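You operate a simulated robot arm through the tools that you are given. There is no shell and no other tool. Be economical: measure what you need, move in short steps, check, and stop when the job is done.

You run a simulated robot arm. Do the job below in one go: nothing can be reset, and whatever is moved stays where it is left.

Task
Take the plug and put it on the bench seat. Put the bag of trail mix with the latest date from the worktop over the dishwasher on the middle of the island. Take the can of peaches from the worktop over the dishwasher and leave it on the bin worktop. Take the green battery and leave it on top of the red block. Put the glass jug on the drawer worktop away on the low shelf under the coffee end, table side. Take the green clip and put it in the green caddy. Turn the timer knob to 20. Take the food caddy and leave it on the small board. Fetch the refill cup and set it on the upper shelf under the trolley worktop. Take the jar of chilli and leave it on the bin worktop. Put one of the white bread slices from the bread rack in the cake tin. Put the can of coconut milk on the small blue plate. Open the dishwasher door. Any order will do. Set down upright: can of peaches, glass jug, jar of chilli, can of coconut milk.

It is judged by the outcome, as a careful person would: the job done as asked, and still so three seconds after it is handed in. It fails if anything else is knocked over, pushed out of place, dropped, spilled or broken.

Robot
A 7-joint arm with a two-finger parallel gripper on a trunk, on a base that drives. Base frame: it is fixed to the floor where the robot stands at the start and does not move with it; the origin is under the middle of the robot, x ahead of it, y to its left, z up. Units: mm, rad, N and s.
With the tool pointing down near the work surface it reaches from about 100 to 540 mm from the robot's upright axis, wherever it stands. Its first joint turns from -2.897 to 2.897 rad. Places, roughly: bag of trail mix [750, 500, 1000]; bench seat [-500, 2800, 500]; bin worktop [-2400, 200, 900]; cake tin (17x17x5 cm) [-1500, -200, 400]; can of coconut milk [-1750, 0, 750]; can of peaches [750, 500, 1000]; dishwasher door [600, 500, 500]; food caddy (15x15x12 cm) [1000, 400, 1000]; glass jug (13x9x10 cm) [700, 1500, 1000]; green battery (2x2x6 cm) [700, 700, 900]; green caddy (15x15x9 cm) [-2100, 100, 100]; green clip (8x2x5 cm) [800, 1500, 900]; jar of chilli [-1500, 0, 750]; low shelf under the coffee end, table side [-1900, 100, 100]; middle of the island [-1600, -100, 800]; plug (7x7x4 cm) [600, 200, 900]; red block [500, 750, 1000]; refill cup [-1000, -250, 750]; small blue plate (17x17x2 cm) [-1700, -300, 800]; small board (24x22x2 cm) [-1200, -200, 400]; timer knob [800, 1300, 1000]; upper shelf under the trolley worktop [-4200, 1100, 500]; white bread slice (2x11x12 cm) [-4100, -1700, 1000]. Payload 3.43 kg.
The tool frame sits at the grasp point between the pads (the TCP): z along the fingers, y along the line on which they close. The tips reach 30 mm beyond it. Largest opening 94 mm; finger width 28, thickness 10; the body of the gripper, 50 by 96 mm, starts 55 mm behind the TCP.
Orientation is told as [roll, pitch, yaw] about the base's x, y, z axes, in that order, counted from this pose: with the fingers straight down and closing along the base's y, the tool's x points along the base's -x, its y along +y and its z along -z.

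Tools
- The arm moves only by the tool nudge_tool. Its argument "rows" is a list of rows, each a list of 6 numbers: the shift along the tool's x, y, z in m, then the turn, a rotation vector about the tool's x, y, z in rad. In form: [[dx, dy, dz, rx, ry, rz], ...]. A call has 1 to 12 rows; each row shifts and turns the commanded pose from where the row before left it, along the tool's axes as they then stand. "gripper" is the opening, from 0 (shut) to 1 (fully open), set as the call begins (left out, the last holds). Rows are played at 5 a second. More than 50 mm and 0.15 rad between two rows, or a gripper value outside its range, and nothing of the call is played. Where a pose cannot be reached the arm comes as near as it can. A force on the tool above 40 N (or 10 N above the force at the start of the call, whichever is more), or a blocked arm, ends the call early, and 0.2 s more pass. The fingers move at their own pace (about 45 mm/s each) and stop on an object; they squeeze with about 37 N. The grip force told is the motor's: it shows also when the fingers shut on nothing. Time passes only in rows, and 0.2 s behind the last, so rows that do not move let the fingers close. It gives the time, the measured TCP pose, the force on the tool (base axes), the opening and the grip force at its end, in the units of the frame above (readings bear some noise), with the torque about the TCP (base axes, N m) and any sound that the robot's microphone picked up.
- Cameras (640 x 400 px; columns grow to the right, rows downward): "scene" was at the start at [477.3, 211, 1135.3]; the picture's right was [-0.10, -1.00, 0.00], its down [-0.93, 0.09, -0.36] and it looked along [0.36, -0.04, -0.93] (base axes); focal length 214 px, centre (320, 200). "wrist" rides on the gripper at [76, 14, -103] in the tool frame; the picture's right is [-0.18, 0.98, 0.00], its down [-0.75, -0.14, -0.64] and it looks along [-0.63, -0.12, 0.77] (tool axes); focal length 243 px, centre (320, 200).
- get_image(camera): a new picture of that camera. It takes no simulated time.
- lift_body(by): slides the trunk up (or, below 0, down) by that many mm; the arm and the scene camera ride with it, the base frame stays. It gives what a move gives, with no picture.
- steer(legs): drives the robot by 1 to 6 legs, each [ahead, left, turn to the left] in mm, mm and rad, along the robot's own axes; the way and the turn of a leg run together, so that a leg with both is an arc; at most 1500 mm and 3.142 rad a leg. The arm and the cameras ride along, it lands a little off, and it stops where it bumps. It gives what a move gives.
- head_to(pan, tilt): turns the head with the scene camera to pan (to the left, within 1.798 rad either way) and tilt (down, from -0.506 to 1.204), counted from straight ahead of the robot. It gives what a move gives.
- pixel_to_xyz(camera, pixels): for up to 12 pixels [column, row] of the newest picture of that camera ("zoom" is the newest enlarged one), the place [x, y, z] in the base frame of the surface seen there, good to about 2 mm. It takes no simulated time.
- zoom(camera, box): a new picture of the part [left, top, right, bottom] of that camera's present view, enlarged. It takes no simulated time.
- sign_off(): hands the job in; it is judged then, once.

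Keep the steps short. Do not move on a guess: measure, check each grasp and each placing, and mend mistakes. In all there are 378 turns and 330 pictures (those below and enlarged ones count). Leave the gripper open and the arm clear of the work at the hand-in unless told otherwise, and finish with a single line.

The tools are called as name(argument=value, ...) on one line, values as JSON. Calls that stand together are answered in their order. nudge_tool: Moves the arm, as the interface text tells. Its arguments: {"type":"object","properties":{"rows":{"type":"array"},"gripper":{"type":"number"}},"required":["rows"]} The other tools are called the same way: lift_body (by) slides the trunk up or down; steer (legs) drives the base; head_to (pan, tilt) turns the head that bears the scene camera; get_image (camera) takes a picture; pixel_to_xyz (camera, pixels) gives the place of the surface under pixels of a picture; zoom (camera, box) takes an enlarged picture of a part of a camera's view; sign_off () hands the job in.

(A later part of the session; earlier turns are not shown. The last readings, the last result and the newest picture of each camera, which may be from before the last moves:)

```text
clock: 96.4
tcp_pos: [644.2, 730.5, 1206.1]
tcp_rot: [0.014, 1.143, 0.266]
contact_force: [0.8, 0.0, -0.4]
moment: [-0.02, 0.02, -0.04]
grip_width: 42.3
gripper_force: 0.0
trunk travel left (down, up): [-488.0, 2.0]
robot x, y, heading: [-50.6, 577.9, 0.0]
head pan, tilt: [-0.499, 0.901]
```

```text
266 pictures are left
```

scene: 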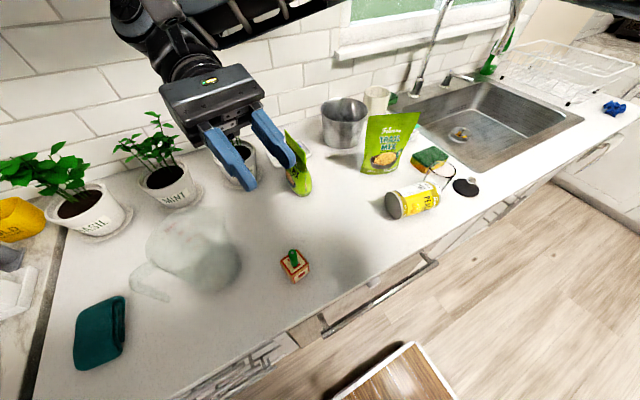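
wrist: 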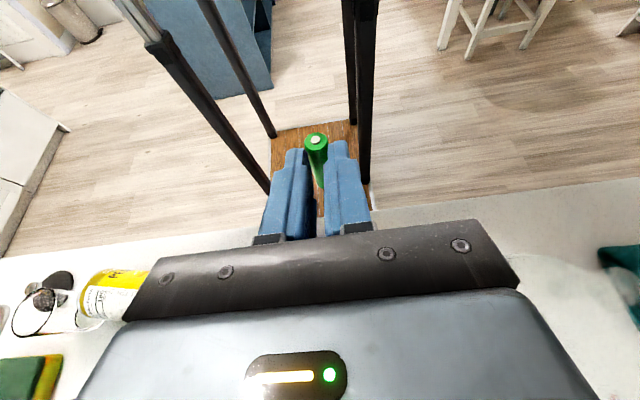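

Battery task done. Now make the tool vertical, yaw zero, and go for the can.

nudge_tool(rows=[[0, 0, 0, 0, -0.143, 0], [0, 0, 0, 0, -0.143, 0], [0, 0, 0, 0, -0.143, 0], [0, 0, 0, 0, -0.143, 0], [0, 0, 0, 0, -0.143, 0], [0, 0, 0, 0, -0.143, 0], [0, 0, 0, 0, -0.143, 0], [0, 0, 0, 0, -0.142, 0], [0, 0, 0, 0, 0, 0.13], [0, 0, 0, 0, 0, 0.13], [0, 0, 0, 0, 0, 0]], gripper=1)

nudge_tool(rows=[[0, -0.05, 0, 0, 0, 0], [0, -0.05, 0, 0, 0, 0], [0, -0.05, 0, 0, 0, 0], [0, 0, 0, 0, 0, 0]])

steer(legs=[[0, -150, 0]])

get_image(camera="scene")

get_image(camera="wrist")

```text
clock: 98.8
tcp_pos: [644.4, 730.6, 1205.7]
tcp_rot: [0.005, 0.003, -0.006]
contact_force: [-0.8, 0.1, -0.3]
moment: [0.0, 0.03, 0.02]
grip_width: 93.8
gripper_force: 0.0
trunk travel left (down, up): [-488.0, 2.0]
robot x, y, heading: [-50.2, 580.0, 0.004]
head pan, tilt: [-0.499, 0.901]
```

```text
clock: 99.8
tcp_pos: [642.2, 580.4, 1204.9]
tcp_rot: [0.005, 0.001, -0.005]
contact_force: [0.0, -0.4, 0.0]
moment: [0.04, 0.0, 0.02]
grip_width: 93.8
gripper_force: 0.0
trunk travel left (down, up): [-488.0, 2.0]
robot x, y, heading: [-46.7, 578.5, -0.001]
head pan, tilt: [-0.499, 0.901]
```

```text
clock: 101.2
tcp_pos: [641.9, 430.2, 1205.0]
tcp_rot: [0.006, 0.001, -0.007]
contact_force: [0.5, 0.1, -0.1]
moment: [0.0, 0.02, -0.03]
grip_width: 94.2
gripper_force: 0.0
trunk travel left (down, up): [-488.0, 2.0]
robot x, y, heading: [-43.1, 427.6, 0.006]
head pan, tilt: [-0.499, 0.901]
```

```text
265 pictures are left
```

scene: 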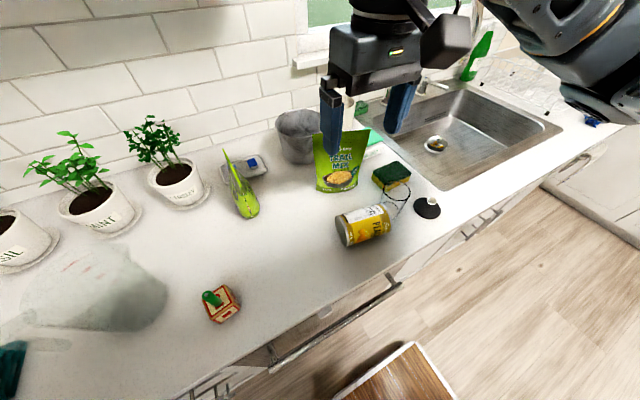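

```text
264 pictures are left
```

wrist: 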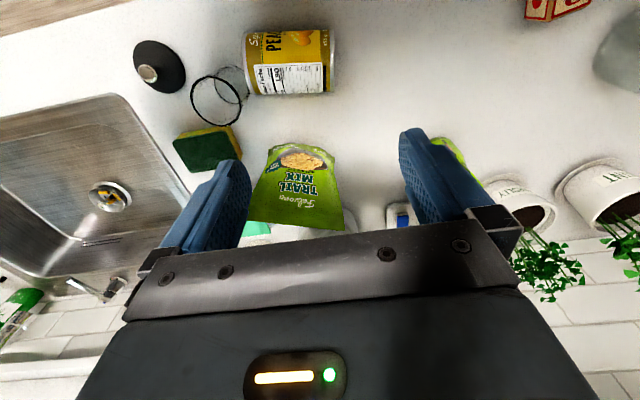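

Can at wrist px (290,62), lying along y, next to the upright glass (220,95). I measure.

pixel_to_xyz(camera="wrist", pixels=[[250, 62], [290, 60], [328, 58], [250, 90], [328, 88], [250, 38], [328, 34], [215, 100], [240, 75], [160, 65], [148, 74]])

zoom(camera="wrist", box=[130, 10, 350, 150])

```text
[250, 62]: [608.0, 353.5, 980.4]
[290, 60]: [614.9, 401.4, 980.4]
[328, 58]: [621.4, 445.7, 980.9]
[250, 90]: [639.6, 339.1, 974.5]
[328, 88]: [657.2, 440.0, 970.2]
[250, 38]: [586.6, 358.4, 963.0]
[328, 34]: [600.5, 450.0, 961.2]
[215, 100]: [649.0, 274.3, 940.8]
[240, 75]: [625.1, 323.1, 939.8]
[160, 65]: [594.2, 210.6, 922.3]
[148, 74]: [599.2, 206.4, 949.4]
```

```text
2.86 times, centred on (240, 80) of wrist
```

zoom: 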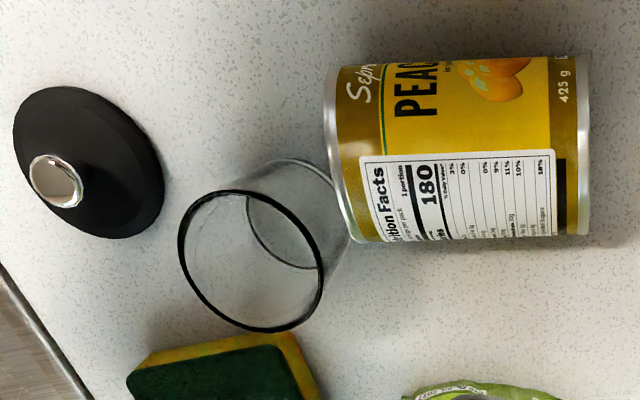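

Can axis runs from (617,345) to (632,447), centre height 946, lid toward the glass. I turn yaw to 1.425 so the fingers straddle it.

nudge_tool(rows=[[0, 0, 0, 0, 0, -0.143], [0, 0, 0, 0, 0, -0.143], [0, 0, 0, 0, 0, -0.143], [0, 0, 0, 0, 0, -0.143], [0, 0, 0, 0, 0, -0.143], [0, 0, 0, 0, 0, -0.143], [0, 0, 0, 0, 0, -0.143], [0, 0, 0, 0, 0, -0.143], [0, 0, 0, 0, 0, -0.143], [0, 0, 0, 0, 0, -0.143], [0, 0, 0, 0, 0, 0]])

nudge_tool(rows=[[0.022, 0.006, 0, 0, -0.133, 0], [0.022, 0.006, 0, 0, -0.133, 0], [0, 0.01, 0, 0, -0.133, 0], [0, 0, 0, 0, 0, 0]])

get_image(camera="wrist")

```text
clock: 103.6
tcp_pos: [641.9, 429.9, 1204.6]
tcp_rot: [0.003, -0.005, 1.424]
contact_force: [0.4, 0.5, -0.7]
moment: [0.0, 0.02, -0.02]
grip_width: 94.1
gripper_force: 0.1
trunk travel left (down, up): [-488.0, 2.0]
robot x, y, heading: [-42.5, 432.2, 0.002]
head pan, tilt: [-0.499, 0.901]
```

```text
clock: 104.6
tcp_pos: [613.0, 391.3, 1201.9]
tcp_rot: [0.001, -0.407, 1.422]
contact_force: [0.8, 0.8, 0.6]
moment: [-0.02, 0.02, -0.01]
grip_width: 94.1
gripper_force: 0.2
trunk travel left (down, up): [-488.0, 2.0]
robot x, y, heading: [-47.2, 428.9, 0.005]
head pan, tilt: [-0.499, 0.901]
```

```text
262 pictures are left
```

wrist: 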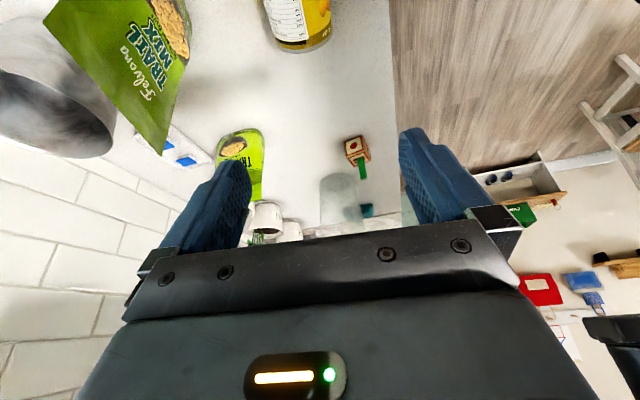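

I go down 160 mm toward the can, tool tilted 0.4.

nudge_tool(rows=[[0.0165, -0.0025, 0.0364, 0, 0, 0], [0.0165, -0.0025, 0.0364, 0, 0, 0], [0.0165, -0.0025, 0.0364, 0, 0, 0], [0.0165, -0.0025, 0.0364, 0, 0, 0], [0, 0, 0, 0, 0, 0]])

get_image(camera="wrist")

get_image(camera="scene")

```text
clock: 105.8
tcp_pos: [622.7, 385.2, 1041.3]
tcp_rot: [0.001, -0.407, 1.423]
contact_force: [-0.4, 0.0, -0.8]
moment: [0.0, -0.01, 0.01]
grip_width: 93.9
gripper_force: 0.2
trunk travel left (down, up): [-488.0, 2.0]
robot x, y, heading: [-46.6, 429.7, -0.009]
head pan, tilt: [-0.499, 0.901]
```

```text
261 pictures are left
```

wrist: 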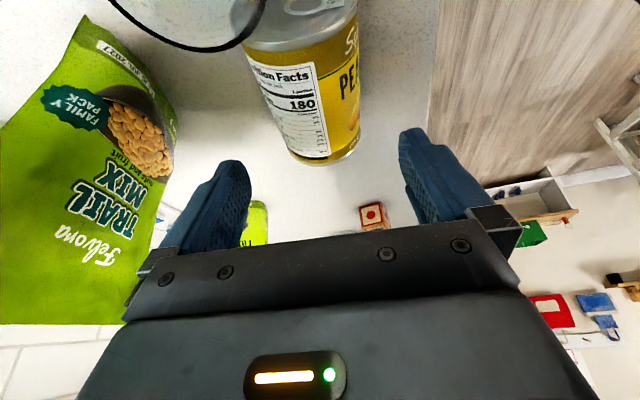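

```text
260 pictures are left
```

scene: 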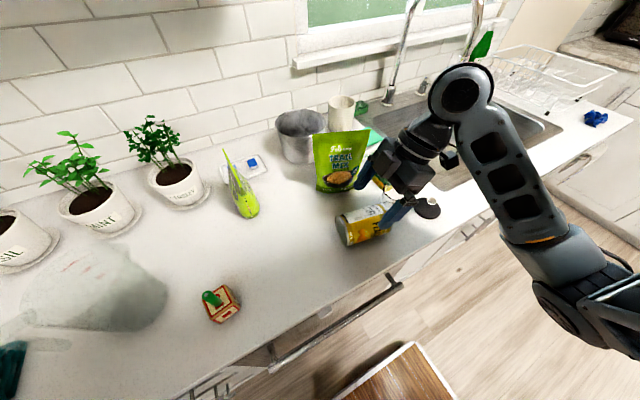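

The wrist camera would come down onto the glass. I measure the glass rim before choosing.

pixel_to_xyz(camera="wrist", pixels=[[239, 44], [200, 49], [150, 28], [262, 15], [330, 160], [345, 100], [270, 40]])

zoom(camera="scene", box=[320, 120, 480, 260])

```text
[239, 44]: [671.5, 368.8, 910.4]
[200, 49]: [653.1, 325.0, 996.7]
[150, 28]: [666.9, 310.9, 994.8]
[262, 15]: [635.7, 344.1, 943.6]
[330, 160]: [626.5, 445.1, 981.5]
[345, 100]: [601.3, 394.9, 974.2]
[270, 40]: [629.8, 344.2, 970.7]
```

```text
2.86 times, centred on (400, 190) of scene
```

zoom: 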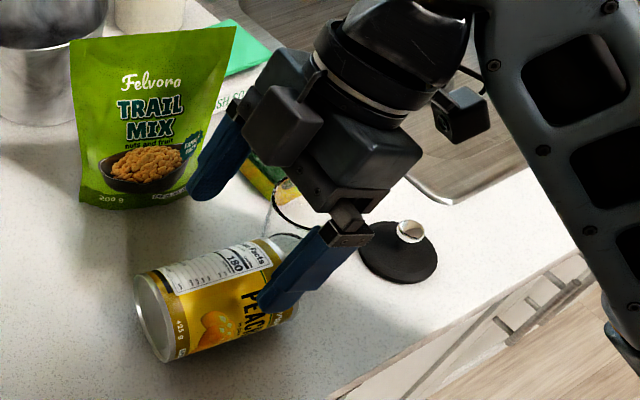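

Glass rim is at z≈997. I reduce the tilt to 0.15 so that the camera stays above it, then descend in steps.

nudge_tool(rows=[[0, 0, 0, 0, 0.128, 0], [0, 0, 0, 0, 0.128, 0], [0.006, 0, 0.0396, 0, 0, 0], [0, 0, 0, 0, 0, 0]])

get_image(camera="wrist")

zoom(camera="scene", box=[320, 120, 480, 260])

```text
clock: 106.8
tcp_pos: [621.4, 385.7, 1001.0]
tcp_rot: [0.002, -0.148, 1.422]
contact_force: [-0.2, 0.5, 0.9]
moment: [0.01, -0.03, 0.02]
grip_width: 94.3
gripper_force: 0.1
trunk travel left (down, up): [-488.0, 2.0]
robot x, y, heading: [-46.8, 428.6, -0.002]
head pan, tilt: [-0.499, 0.901]
```

```text
258 pictures are left
```

wrist: 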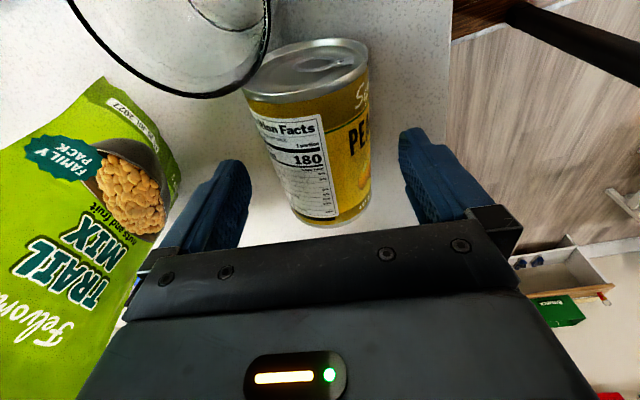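

```text
2.86 times, centred on (400, 190) of scene
```

zoom: 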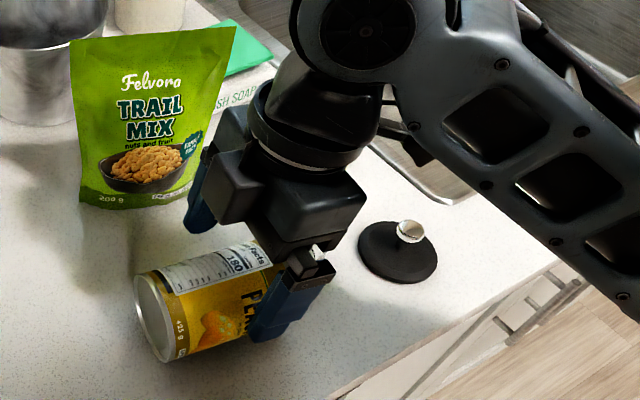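

Centred well enough. Down 48 mm, then close.

nudge_tool(rows=[[0.0036, 0, 0.0237, 0, 0, 0], [0.0036, 0, 0.0237, 0, 0, 0], [0, 0, 0, 0, 0, 0]])

get_image(camera="wrist")

```text
clock: 107.6
tcp_pos: [623.6, 385.9, 952.9]
tcp_rot: [0.002, -0.147, 1.423]
contact_force: [-0.3, -0.9, 0.6]
moment: [-0.03, 0.01, -0.02]
grip_width: 93.9
gripper_force: 0.1
trunk travel left (down, up): [-488.0, 2.0]
robot x, y, heading: [-45.4, 433.2, 0.001]
head pan, tilt: [-0.499, 0.901]
```

```text
256 pictures are left
```

wrist: 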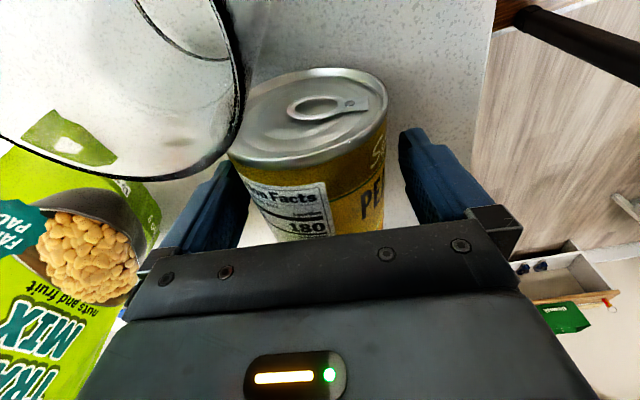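

Now close on the can.

nudge_tool(rows=[[0, 0, 0, 0, 0, 0], [0, 0, 0, 0, 0, 0], [0, 0, 0, 0, 0, 0], [0, 0, 0, 0, 0, 0]], gripper=0)

nudge_tool(rows=[[-0.0045, 0, -0.0297, 0, 0, 0], [-0.012, 0, -0.04, 0, 0, 0], [-0.012, 0, -0.04, 0, 0, 0], [0, 0, -0.04, 0, 0, 0], [0, 0, 0, 0, 0, 0]])

get_image(camera="scene")

```text
clock: 108.6
tcp_pos: [622.2, 385.1, 953.1]
tcp_rot: [0.002, -0.148, 1.425]
contact_force: [0.8, -1.9, -0.8]
moment: [0.07, -0.09, -0.07]
grip_width: 75.3
gripper_force: 36.8
trunk travel left (down, up): [-488.0, 2.0]
robot x, y, heading: [-45.0, 434.1, 0.007]
head pan, tilt: [-0.499, 0.901]
```

```text
clock: 109.8
tcp_pos: [623.3, 391.6, 1107.2]
tcp_rot: [0.004, -0.146, 1.423]
contact_force: [-0.1, 0.6, -4.0]
moment: [-0.02, 0.03, 0.02]
grip_width: 75.2
gripper_force: 37.1
trunk travel left (down, up): [-488.0, 2.0]
robot x, y, heading: [-47.0, 430.9, 0.001]
head pan, tilt: [-0.499, 0.901]
```

```text
255 pictures are left
```

scene: 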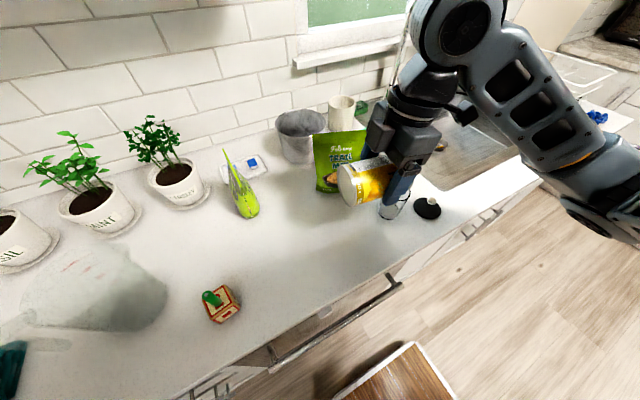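

The can is held (75 mm) and the glass stands. I bring the tool vertical and up, back away and turn left to view the island side.

nudge_tool(rows=[[0, 0, -0.04, 0, 0.147, 0], [0, 0, -0.04, 0, 0, 0.142], [0, 0, 0, 0, 0, 0.142], [0, 0, 0, 0, 0, 0.142], [0, 0, 0, 0, 0, 0.142], [0, 0, 0, 0, 0, 0.142], [0, 0, 0, 0, 0, 0.142], [0, 0, 0, 0, 0, 0.142], [0, 0, 0, 0, 0, 0.142], [0, 0, 0, 0, 0, 0.142], [0, 0, 0, 0, 0, 0.142], [0, 0, 0, 0, 0, 0]])

steer(legs=[[-230, 0, 0], [0, 0, 1.5708]])

head_to(pan=0.8, tilt=0.5)

get_image(camera="scene")

```text
clock: 112.4
tcp_pos: [623.3, 386.3, 1186.3]
tcp_rot: [0.001, 0.003, 0.001]
contact_force: [0.4, 0.4, -3.9]
moment: [0.0, 0.04, -0.05]
grip_width: 75.0
gripper_force: 36.9
trunk travel left (down, up): [-488.0, 2.0]
robot x, y, heading: [-48.6, 434.1, 0.001]
head pan, tilt: [-0.499, 0.901]
```

```text
clock: 118.0
tcp_pos: [-232.3, 1101.4, 1185.8]
tcp_rot: [0.002, 0.002, 1.574]
contact_force: [-0.8, 0.3, -5.6]
moment: [-0.01, -0.01, -0.01]
grip_width: 75.1
gripper_force: 37.4
trunk travel left (down, up): [-488.0, 2.0]
robot x, y, heading: [-273.1, 430.5, 1.576]
head pan, tilt: [-0.499, 0.901]
```

```text
clock: 119.4
tcp_pos: [-231.5, 1099.7, 1185.2]
tcp_rot: [0.001, 0.002, 1.577]
contact_force: [-0.4, -0.4, -5.0]
moment: [-0.07, 0.01, -0.01]
grip_width: 75.0
gripper_force: 37.2
trunk travel left (down, up): [-488.0, 2.0]
robot x, y, heading: [-275.6, 426.4, 1.571]
head pan, tilt: [0.799, 0.499]
```

```text
254 pictures are left
```

scene: 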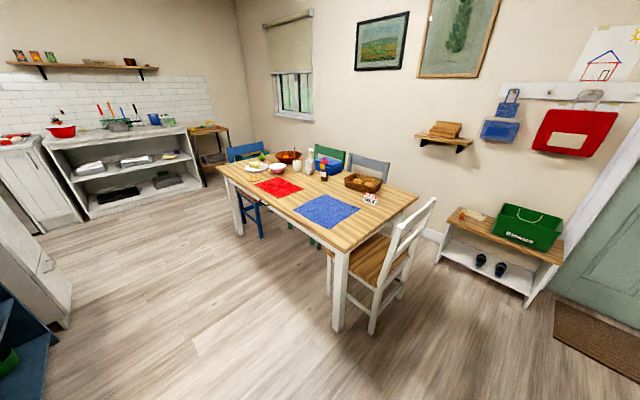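

I see the table, bench (500,240), and a shelf unit at the far left. Pan further left to the island.

head_to(pan=1.5, tilt=0.5)

get_image(camera="scene")

pixel_to_xyz(camera="scene", pixels=[[60, 380], [150, 300], [300, 300], [400, 250], [500, 200], [200, 200], [320, 200], [420, 180], [250, 250], [550, 300], [350, 380], [100, 250]])

```text
clock: 120.5
tcp_pos: [-231.7, 1100.7, 1184.9]
tcp_rot: [0.004, 0.002, 1.576]
contact_force: [0.5, -0.3, -5.3]
moment: [-0.05, -0.03, -0.03]
grip_width: 75.2
gripper_force: 36.8
trunk travel left (down, up): [-488.0, 2.0]
robot x, y, heading: [-273.4, 430.8, 1.578]
head pan, tilt: [1.499, 0.499]
```

```text
253 pictures are left
```

scene: 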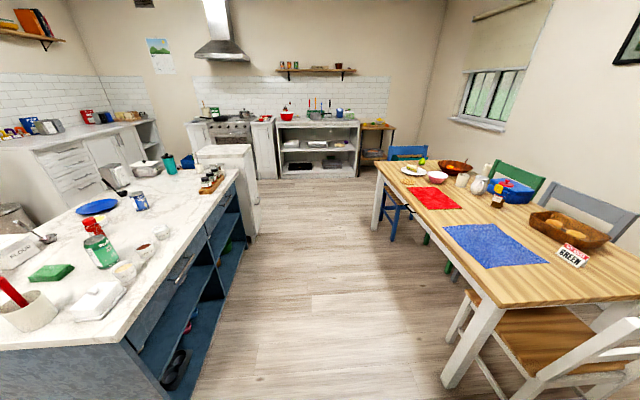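

```text
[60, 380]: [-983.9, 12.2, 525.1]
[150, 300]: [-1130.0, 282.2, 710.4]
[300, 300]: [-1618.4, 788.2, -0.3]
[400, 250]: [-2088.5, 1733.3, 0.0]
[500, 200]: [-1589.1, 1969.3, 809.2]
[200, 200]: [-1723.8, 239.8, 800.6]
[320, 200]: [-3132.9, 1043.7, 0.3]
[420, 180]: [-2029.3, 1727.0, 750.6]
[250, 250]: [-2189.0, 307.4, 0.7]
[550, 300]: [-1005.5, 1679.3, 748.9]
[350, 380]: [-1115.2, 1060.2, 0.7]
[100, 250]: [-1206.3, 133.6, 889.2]
```

A fine overview: island at left with open shelves facing the table, and a white unit at its far end. I enlarge parts.

zoom(camera="scene", box=[0, 130, 280, 305])

zoom(camera="scene", box=[120, 130, 280, 400])

zoom(camera="scene", box=[180, 60, 420, 200])

```text
2.29 times, centred on (140, 218) of scene
```

zoom: 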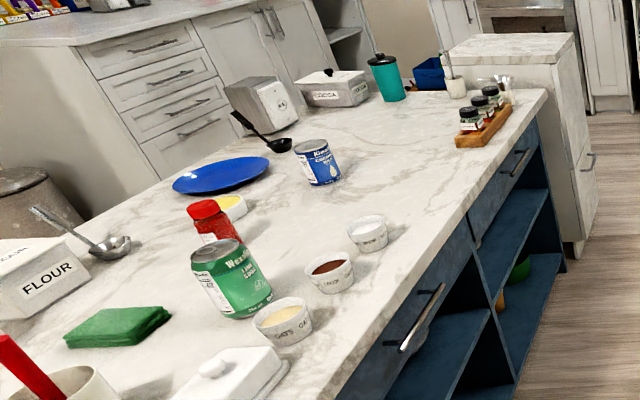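

```text
1.48 times, centred on (200, 265) of scene
```

zoom: 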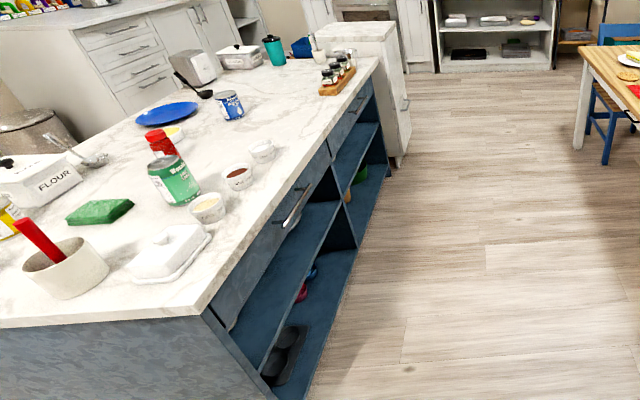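

```text
2.67 times, centred on (300, 130) of scene
```

zoom: 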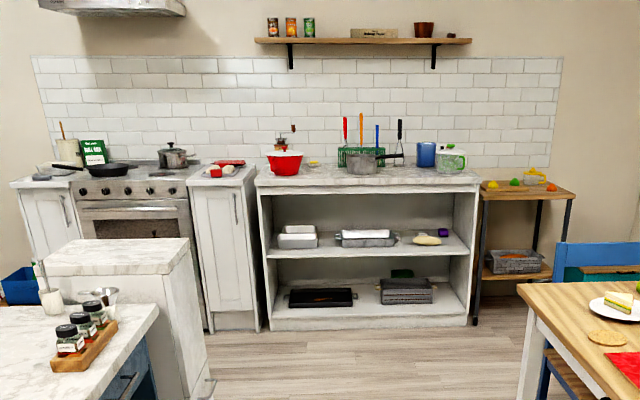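

I measure the bin worktop, island objects, and trolley.

pixel_to_xyz(camera="zoom", pixels=[[120, 255], [60, 262], [180, 250], [150, 240], [525, 190], [510, 245], [520, 265], [370, 240], [370, 290], [540, 200], [480, 190], [565, 190]])

pixel_to_xyz(camera="scene", pixels=[[98, 207], [139, 195], [93, 226], [103, 250], [162, 232], [146, 250], [124, 270], [50, 272], [97, 300], [211, 190], [220, 300], [235, 215]])

```text
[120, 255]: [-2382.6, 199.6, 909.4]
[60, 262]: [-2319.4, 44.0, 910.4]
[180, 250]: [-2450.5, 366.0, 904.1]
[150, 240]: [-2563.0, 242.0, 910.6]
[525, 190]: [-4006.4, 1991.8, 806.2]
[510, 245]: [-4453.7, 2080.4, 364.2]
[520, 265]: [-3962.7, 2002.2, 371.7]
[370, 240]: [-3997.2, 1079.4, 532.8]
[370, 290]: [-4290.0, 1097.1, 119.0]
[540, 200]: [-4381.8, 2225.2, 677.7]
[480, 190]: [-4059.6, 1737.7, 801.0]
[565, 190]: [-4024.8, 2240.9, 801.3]
```

```text
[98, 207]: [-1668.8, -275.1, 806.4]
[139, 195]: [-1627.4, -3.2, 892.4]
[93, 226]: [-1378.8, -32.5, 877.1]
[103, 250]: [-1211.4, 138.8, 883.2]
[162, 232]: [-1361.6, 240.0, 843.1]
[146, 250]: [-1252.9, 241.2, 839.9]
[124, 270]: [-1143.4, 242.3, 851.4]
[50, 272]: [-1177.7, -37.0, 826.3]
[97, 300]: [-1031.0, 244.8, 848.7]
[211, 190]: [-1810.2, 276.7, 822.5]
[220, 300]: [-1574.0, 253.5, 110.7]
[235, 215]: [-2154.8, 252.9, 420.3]
```

Bin worktop is empty at z≈910 around (−2430,200). I drive down the aisle and face it from the table side.

steer(legs=[[450, 430, 0], [0, 0, 3.1416], [0, -1500, 0], [0, -230, 0]])

head_to(pan=0, tilt=0.8)

get_image(camera="scene")

get_image(camera="wrist")

```text
refused: 3.1416 is not a number from -3.14159 to 3.14159
```

```text
clock: 122.1
tcp_pos: [-230.7, 1100.8, 1185.3]
tcp_rot: [0.003, 0.002, 1.577]
contact_force: [-0.4, 0.1, -5.0]
moment: [-0.11, -0.01, 0.0]
grip_width: 75.2
gripper_force: 36.8
trunk travel left (down, up): [-488.0, 2.0]
robot x, y, heading: [-271.8, 428.5, 1.577]
head pan, tilt: [0.0, 0.799]
```

```text
249 pictures are left
```

scene: 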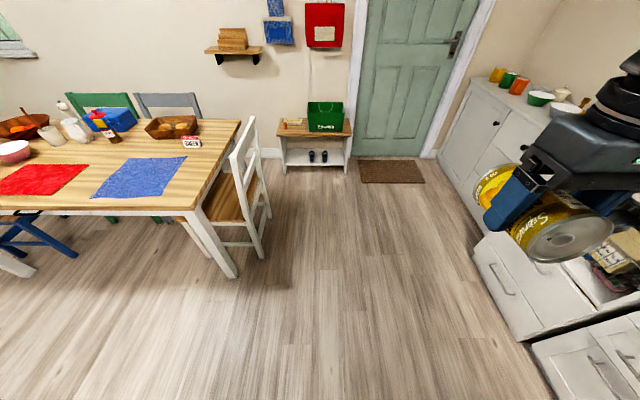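

```text
248 pictures are left
```

wrist: 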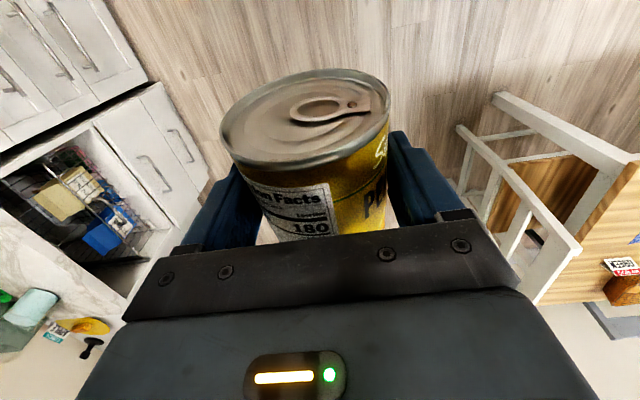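

The turn value was a hair too large. Repeat with 3.14.

steer(legs=[[450, 430, 0], [0, 0, 3.14], [0, -1500, 0], [0, -230, 0]])

head_to(pan=-0.2, tilt=0.8)

get_image(camera="scene")

```text
clock: 141.2
tcp_pos: [-2469.6, 204.0, 1186.2]
tcp_rot: [0.001, 0.002, -1.568]
contact_force: [0.0, 0.4, -4.3]
moment: [0.02, 0.02, -0.01]
grip_width: 75.2
gripper_force: 37.2
trunk travel left (down, up): [-488.0, 2.0]
robot x, y, heading: [-2426.2, 876.7, -1.572]
head pan, tilt: [0.0, 0.799]
```

```text
clock: 142.0
tcp_pos: [-2470.5, 204.1, 1184.9]
tcp_rot: [0.003, 0.002, -1.571]
contact_force: [0.8, -0.1, -4.3]
moment: [0.06, 0.02, 0.02]
grip_width: 75.1
gripper_force: 36.5
trunk travel left (down, up): [-488.0, 2.0]
robot x, y, heading: [-2428.5, 877.5, -1.568]
head pan, tilt: [-0.201, 0.799]
```

```text
247 pictures are left
```

scene: 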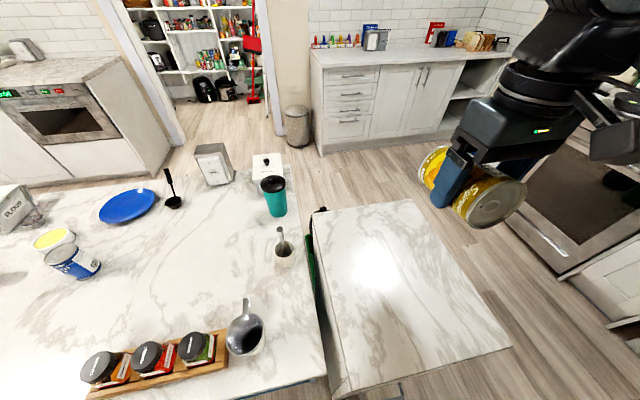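

The bin worktop is free. I pitch the tool inward by 1.424 to stand the can upright in the air.

nudge_tool(rows=[[0, 0, 0, 0, 0.1424, 0], [0, 0, 0, 0, 0.1424, 0], [0, 0, 0, 0, 0.1424, 0], [0, 0, 0, 0, 0.1424, 0], [0, 0, 0, 0, 0.1424, 0], [0, 0, 0, 0, 0.1424, 0], [0, 0, 0, 0, 0.1424, 0], [0, 0, 0, 0, 0.1424, 0], [0, 0, 0, 0, 0.1424, 0], [0, 0, 0, 0, 0.1424, 0], [0, 0, 0, 0, 0, 0]])

get_image(camera="scene")

pixel_to_xyz(camera="scene", pixels=[[345, 385], [505, 345], [408, 205], [325, 212], [400, 290], [320, 210], [310, 250], [275, 195]])

```text
clock: 144.4
tcp_pos: [-2470.2, 203.2, 1185.2]
tcp_rot: [0.015, 1.426, -1.553]
contact_force: [0.0, -0.1, -4.3]
moment: [-0.05, -0.04, 0.02]
grip_width: 75.1
gripper_force: 36.7
trunk travel left (down, up): [-488.0, 2.0]
robot x, y, heading: [-2424.7, 875.2, -1.568]
head pan, tilt: [-0.201, 0.799]
```

```text
246 pictures are left
```

scene: 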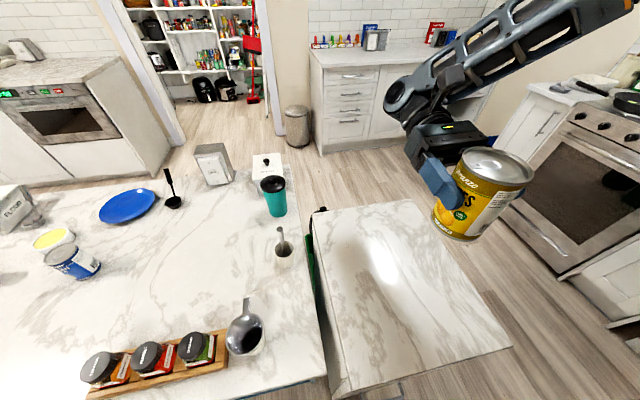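

```text
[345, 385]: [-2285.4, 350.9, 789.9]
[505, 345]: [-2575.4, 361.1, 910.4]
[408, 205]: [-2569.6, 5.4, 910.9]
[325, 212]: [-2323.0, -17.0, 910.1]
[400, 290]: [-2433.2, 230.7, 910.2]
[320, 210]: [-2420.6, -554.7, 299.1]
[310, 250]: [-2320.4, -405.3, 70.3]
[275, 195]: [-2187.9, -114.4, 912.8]
```

Upright with the lid on top. Down 180 mm and 35 mm toward −x.

nudge_tool(rows=[[-0.0446, -0.009, 0.0065, 0, 0, 0], [-0.0446, -0.009, 0.0065, 0, 0, 0], [-0.0446, -0.009, 0.0065, 0, 0, 0], [-0.0446, -0.009, 0.0065, 0, 0, 0], [0, 0, 0, 0, 0, 0]])

get_image(camera="scene")

zoom(camera="scene", box=[340, 150, 540, 350])

```text
clock: 145.6
tcp_pos: [-2506.9, 204.9, 1004.8]
tcp_rot: [0.014, 1.425, -1.556]
contact_force: [-0.2, 0.8, -5.3]
moment: [-0.02, 0.0, 0.02]
grip_width: 75.1
gripper_force: 36.7
trunk travel left (down, up): [-488.0, 2.0]
robot x, y, heading: [-2425.6, 874.5, -1.572]
head pan, tilt: [-0.201, 0.799]
```

```text
245 pictures are left
```

scene: 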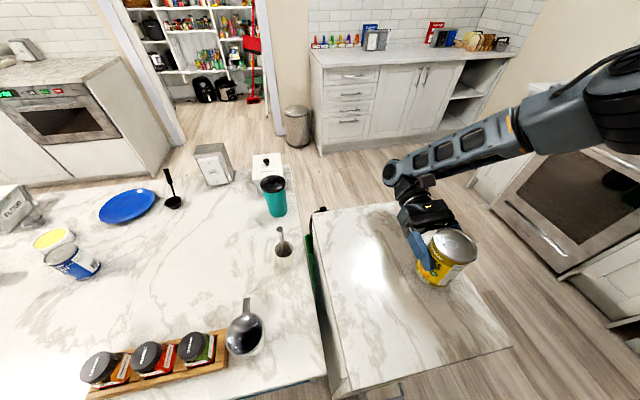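

```text
2.00 times, centred on (440, 250) of scene
```

zoom: 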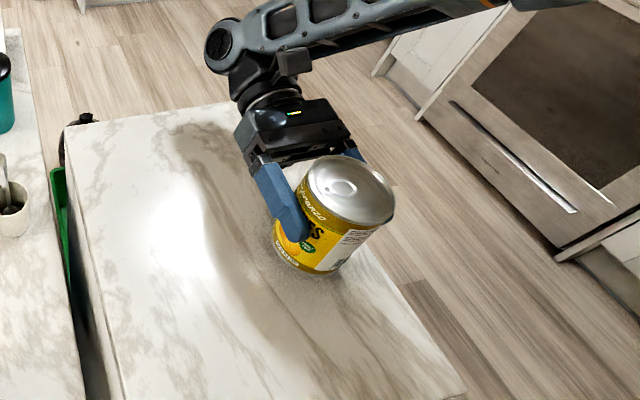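

Good. Down 24 mm, then feel for contact.

nudge_tool(rows=[[-0.0238, 0, 0.0035, 0, 0, 0], [-0.002, 0, 0.0003, 0, 0, 0], [-0.002, 0, 0.0003, 0, 0, 0], [0, 0, 0, 0, 0, 0]])

zoom(camera="scene", box=[390, 200, 490, 300])

```text
clock: 146.6
tcp_pos: [-2506.0, 205.5, 978.6]
tcp_rot: [0.013, 1.427, -1.556]
contact_force: [-4.3, 7.4, 26.4]
moment: [-0.29, -0.04, -0.01]
grip_width: 75.4
gripper_force: 36.7
trunk travel left (down, up): [-488.0, 2.0]
robot x, y, heading: [-2424.0, 876.1, -1.568]
head pan, tilt: [-0.201, 0.799]
```

```text
4.00 times, centred on (440, 250) of scene
```

zoom: 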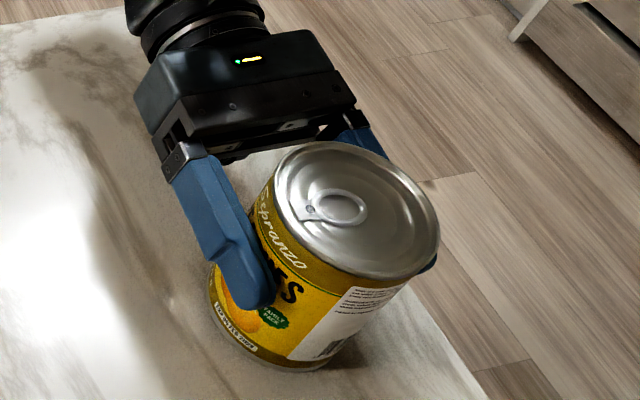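

Contact felt. I check that the lid is level.

pixel_to_xyz(camera="zoom", pixels=[[355, 150], [280, 190], [430, 225], [370, 265], [340, 365], [225, 330]])

nudge_tool(rows=[[0.0012, 0, -0.0002, 0, 0, 0], [0, 0, 0, 0, 0, 0]])

```text
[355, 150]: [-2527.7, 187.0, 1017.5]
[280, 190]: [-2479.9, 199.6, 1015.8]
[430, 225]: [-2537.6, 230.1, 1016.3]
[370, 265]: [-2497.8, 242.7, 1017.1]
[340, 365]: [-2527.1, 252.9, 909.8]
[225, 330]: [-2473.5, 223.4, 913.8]
```

```text
clock: 147.2
tcp_pos: [-2506.3, 204.9, 977.9]
tcp_rot: [0.013, 1.425, -1.557]
contact_force: [-8.6, 6.8, 19.1]
moment: [0.16, -0.12, 0.11]
grip_width: 75.2
gripper_force: 37.4
trunk travel left (down, up): [-488.0, 2.0]
robot x, y, heading: [-2424.6, 870.7, -1.567]
head pan, tilt: [-0.201, 0.799]
```

Level at 1017 all round. Open and withdraw along the fingers.

nudge_tool(rows=[[0, 0, 0, 0, 0, 0], [0, 0, 0, 0, 0, 0], [0, 0, 0, 0, 0, 0]], gripper=1)

nudge_tool(rows=[[0.003, 0, -0.03, 0, 0, 0], [0.01, 0, -0.04, 0, 0, 0], [0.04, 0, -0.02, 0, 0, 0], [0.045, 0, 0, 0, 0, 0], [0.045, 0, 0, 0, 0, 0], [0.045, 0, 0, 0, 0, 0], [0.045, 0, 0, 0, 0, 0], [0, 0, 0, 0, 0, 0]])

get_image(camera="scene")

```text
clock: 148.0
tcp_pos: [-2508.0, 205.0, 977.3]
tcp_rot: [0.012, 1.428, -1.555]
contact_force: [0.4, -0.3, 0.4]
moment: [-0.01, -0.01, 0.04]
grip_width: 94.0
gripper_force: 0.2
trunk travel left (down, up): [-488.0, 2.0]
robot x, y, heading: [-2425.9, 875.9, -1.575]
head pan, tilt: [-0.201, 0.799]
```

```text
clock: 149.8
tcp_pos: [-2490.3, 204.8, 1224.7]
tcp_rot: [0.013, 1.425, -1.557]
contact_force: [0.5, 0.4, 0.3]
moment: [0.01, -0.01, 0.02]
grip_width: 94.1
gripper_force: 0.0
out of reach, approached as far as the arm can: row 1, 2, 3, 7
trunk travel left (down, up): [-488.0, 2.0]
robot x, y, heading: [-2424.7, 875.5, -1.574]
head pan, tilt: [-0.201, 0.799]
```

```text
242 pictures are left
```

scene: 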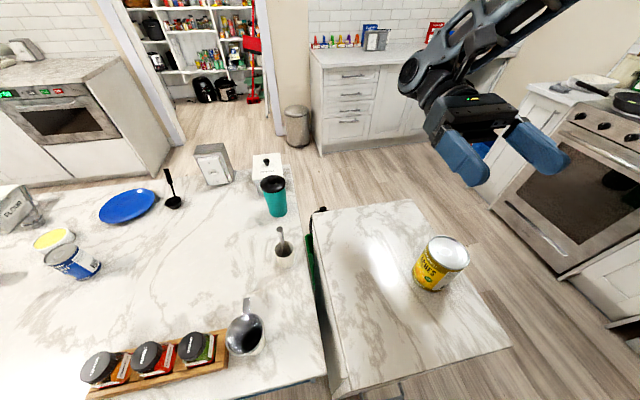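

The peaches can stands on the bin worktop. I make the tool vertical again and look at the island objects.

nudge_tool(rows=[[0, 0, 0, 0, -0.1425, 0], [0, 0, 0, 0, -0.1425, 0], [0, 0, 0, 0, -0.1425, 0], [0, 0, 0, 0, -0.1425, 0], [0, 0, 0, 0, -0.1425, 0], [0, 0, 0, 0, -0.1425, 0], [0, 0, 0, 0, -0.1425, 0], [0, 0, 0, 0, -0.1425, 0], [0, 0, 0, 0, -0.1425, 0], [0, 0, 0, 0, -0.1425, 0], [0, 0, 0, 0, 0, 0]])

steer(legs=[[0, 750, 0]])

head_to(pan=-0.1, tilt=0.85)

get_image(camera="scene")

get_image(camera="wrist")

```text
clock: 152.2
tcp_pos: [-2489.5, 204.5, 1225.6]
tcp_rot: [0.002, 0.0, -1.57]
contact_force: [0.0, -0.3, -0.2]
moment: [-0.04, -0.01, 0.02]
grip_width: 94.1
gripper_force: 0.0
trunk travel left (down, up): [-488.0, 2.0]
robot x, y, heading: [-2424.1, 875.9, -1.571]
head pan, tilt: [-0.201, 0.799]
```

```text
clock: 156.2
tcp_pos: [-1737.8, 204.8, 1224.5]
tcp_rot: [0.003, 0.002, -1.565]
contact_force: [0.2, 0.1, -0.4]
moment: [-0.01, -0.02, 0.01]
grip_width: 93.8
gripper_force: 0.2
trunk travel left (down, up): [-488.0, 2.0]
robot x, y, heading: [-1677.3, 872.7, -1.566]
head pan, tilt: [-0.201, 0.799]
```

```text
clock: 156.9
tcp_pos: [-1739.0, 204.4, 1224.4]
tcp_rot: [0.001, 0.001, -1.565]
contact_force: [-0.8, -0.2, -1.1]
moment: [-0.01, 0.0, 0.01]
grip_width: 94.0
gripper_force: 0.0
trunk travel left (down, up): [-488.0, 2.0]
robot x, y, heading: [-1678.3, 875.1, -1.563]
head pan, tilt: [-0.099, 0.85]
```

```text
241 pictures are left
```

scene: 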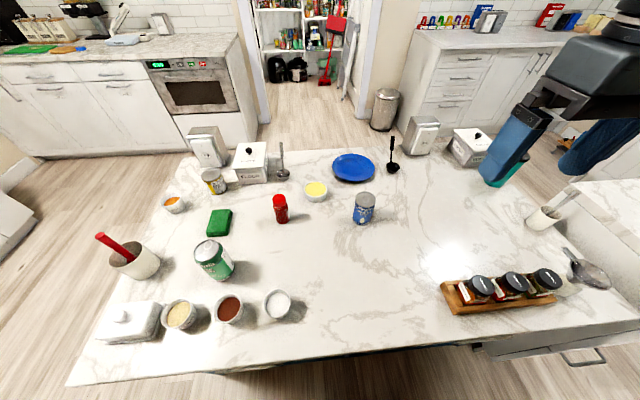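

```text
240 pictures are left
```

wrist: 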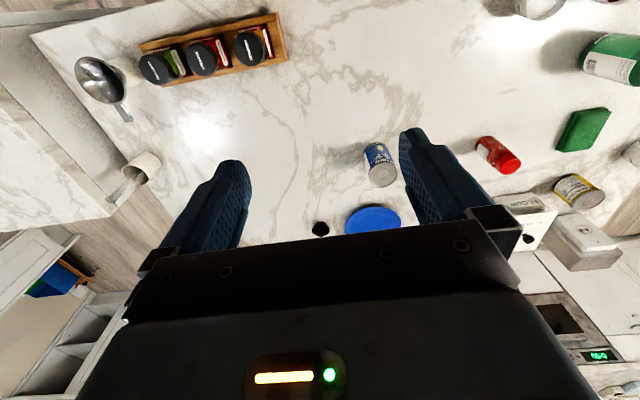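

I enlarge to read the labels of the cans.

zoom(camera="scene", box=[150, 160, 290, 290])

zoom(camera="scene", box=[260, 140, 400, 240])

pixel_to_xyz(camera="scene", pixels=[[363, 196], [363, 222], [280, 198], [281, 220], [353, 168], [316, 190], [213, 245], [210, 173], [333, 165], [374, 165], [145, 265], [283, 175]])

```text
3.08 times, centred on (220, 225) of scene
```

zoom: 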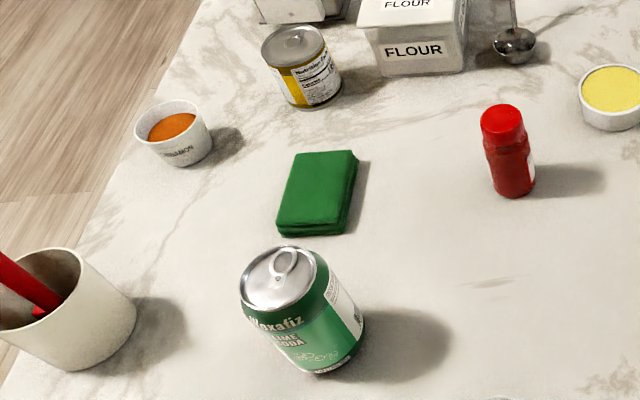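

```text
4.00 times, centred on (330, 190) of scene
```

zoom: 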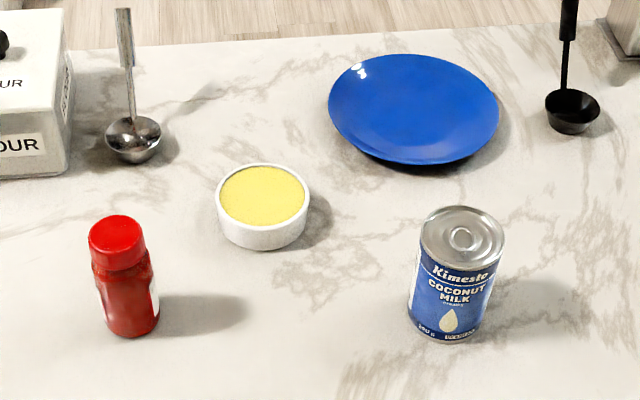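

```text
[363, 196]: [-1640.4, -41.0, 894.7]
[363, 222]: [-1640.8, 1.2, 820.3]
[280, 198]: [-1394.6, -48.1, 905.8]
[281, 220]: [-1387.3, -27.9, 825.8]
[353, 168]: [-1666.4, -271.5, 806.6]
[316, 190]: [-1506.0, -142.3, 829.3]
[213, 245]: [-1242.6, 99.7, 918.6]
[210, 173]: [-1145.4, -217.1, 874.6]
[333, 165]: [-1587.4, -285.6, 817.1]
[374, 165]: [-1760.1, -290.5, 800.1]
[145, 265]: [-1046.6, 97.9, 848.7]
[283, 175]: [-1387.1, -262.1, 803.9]
```

Coconut milk is the blue can (−1640,−33), plate at (−1672,−275); chilli is the red jar (−1391,−40). First the jar: I drive in front of it.

steer(legs=[[0, 330, 0], [125, 0, 0]])

lift_body(by=-60)

get_image(camera="scene")

get_image(camera="wrist")

```text
clock: 159.9
tcp_pos: [-1410.6, 78.4, 1223.2]
tcp_rot: [0.002, 0.003, -1.564]
contact_force: [0.5, 0.4, -0.2]
moment: [-0.05, -0.01, 0.03]
grip_width: 93.6
gripper_force: 0.0
trunk travel left (down, up): [-488.0, 2.0]
robot x, y, heading: [-1349.9, 753.6, -1.566]
head pan, tilt: [-0.099, 0.85]
```

```text
clock: 160.9
tcp_pos: [-1411.1, 79.3, 1165.4]
tcp_rot: [0.002, 0.002, -1.565]
contact_force: [0.3, 0.2, 0.1]
moment: [-0.03, -0.01, 0.02]
grip_width: 93.8
gripper_force: 0.0
trunk travel left (down, up): [-428.0, 62.0]
robot x, y, heading: [-1349.8, 746.8, -1.571]
head pan, tilt: [-0.099, 0.85]
```

```text
237 pictures are left
```

scene: 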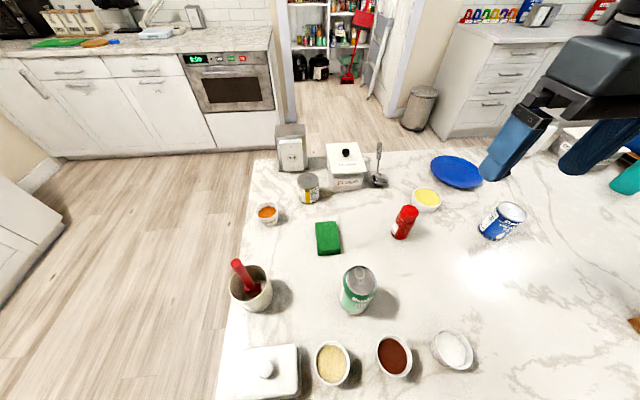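

```text
236 pictures are left
```

wrist: 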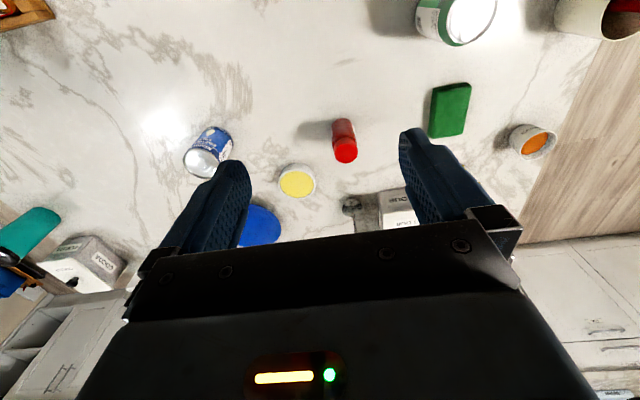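

Jar cap at wrist (347,148). Measure cap and neighbours.

pixel_to_xyz(camera="wrist", pixels=[[347, 148], [347, 158], [336, 148], [357, 148], [342, 122], [297, 182], [207, 162], [535, 140], [450, 105], [250, 225]])

zoom(camera="scene", box=[360, 160, 460, 260])

```text
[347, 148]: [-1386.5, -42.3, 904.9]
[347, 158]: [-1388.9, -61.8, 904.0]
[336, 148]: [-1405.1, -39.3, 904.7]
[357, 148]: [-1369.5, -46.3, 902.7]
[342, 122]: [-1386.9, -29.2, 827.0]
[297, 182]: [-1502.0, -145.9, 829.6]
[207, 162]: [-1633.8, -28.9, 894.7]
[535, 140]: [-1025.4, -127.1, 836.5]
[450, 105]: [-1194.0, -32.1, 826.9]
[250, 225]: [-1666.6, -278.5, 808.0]
```

```text
4.00 times, centred on (410, 210) of scene
```

zoom: 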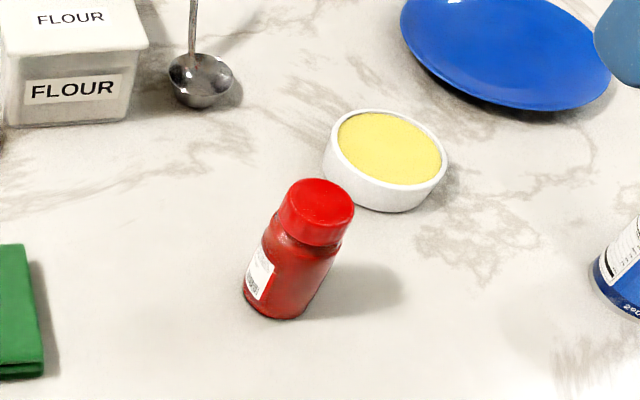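

Over the jar and down to z≈960.

nudge_tool(rows=[[-0.0246, 0.0048, 0.04, 0, 0, 0], [-0.0246, 0.0048, 0.04, 0, 0, 0], [-0.0246, 0.0048, 0.04, 0, 0, 0], [-0.0246, 0.0048, 0.04, 0, 0, 0], [-0.0246, 0.0048, 0.04, 0, 0, 0], [0, 0, 0, 0, 0, 0]], gripper=0.85)

get_image(camera="wrist")

get_image(camera="scene")

```text
clock: 162.3
tcp_pos: [-1385.7, -44.8, 964.9]
tcp_rot: [-0.001, 0.001, -1.563]
contact_force: [-0.3, -0.7, 0.2]
moment: [-0.02, 0.01, -0.04]
grip_width: 79.9
gripper_force: 0.0
trunk travel left (down, up): [-428.0, 62.0]
robot x, y, heading: [-1348.1, 749.9, -1.57]
head pan, tilt: [-0.099, 0.85]
```

```text
234 pictures are left
```

wrist: 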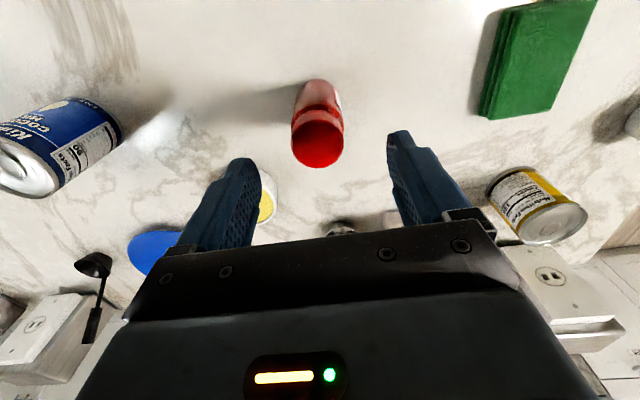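

```text
233 pictures are left
```

scene: 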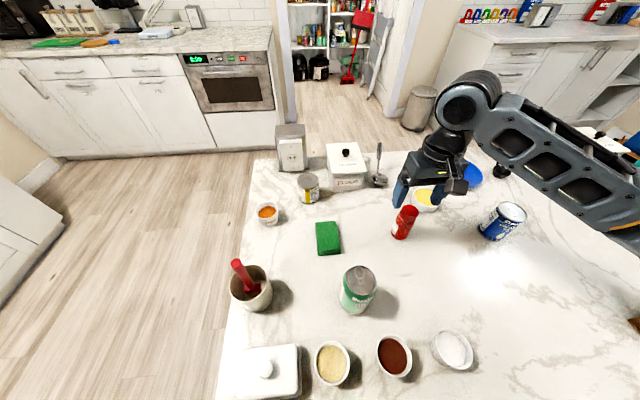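

Aligned. Down 88 mm and close.

nudge_tool(rows=[[0, 0, 0.044, 0, 0, 0], [0, 0, 0.044, 0, 0, 0], [0, 0, 0, 0, 0, 0]])

nudge_tool(rows=[[0, 0, 0, 0, 0, 0], [0, 0, 0, 0, 0, 0], [0, 0, 0, 0, 0, 0], [0, 0, 0, 0, 0, 0], [0, 0, -0.02, 0, 0, 0], [0, 0, -0.045, 0, 0, 0], [0, 0, -0.045, 0, 0, 0], [0, 0, -0.045, 0, 0, 0], [0, 0, -0.045, 0, 0, 0], [0, 0, 0, 0, 0, 0]], gripper=0)

get_image(camera="wrist")

```text
clock: 163.1
tcp_pos: [-1384.7, -44.7, 875.9]
tcp_rot: [0.001, 0.002, -1.565]
contact_force: [-0.5, 0.0, 0.4]
moment: [-0.01, -0.02, -0.01]
grip_width: 80.0
gripper_force: 0.0
trunk travel left (down, up): [-428.0, 62.0]
robot x, y, heading: [-1346.9, 748.1, -1.566]
head pan, tilt: [-0.099, 0.85]
```

```text
clock: 165.3
tcp_pos: [-1384.9, -42.7, 1075.7]
tcp_rot: [0.004, 0.002, -1.564]
contact_force: [0.1, -0.1, -1.9]
moment: [0.0, -0.02, -0.03]
grip_width: 46.8
gripper_force: 37.0
trunk travel left (down, up): [-428.0, 62.0]
robot x, y, heading: [-1350.1, 750.3, -1.567]
head pan, tilt: [-0.099, 0.85]
```

```text
232 pictures are left
```

wrist: 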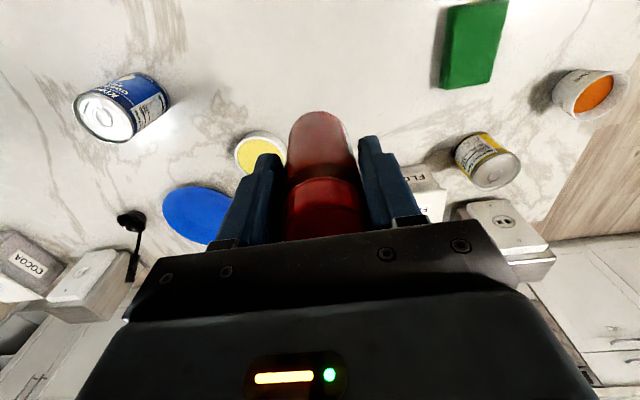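

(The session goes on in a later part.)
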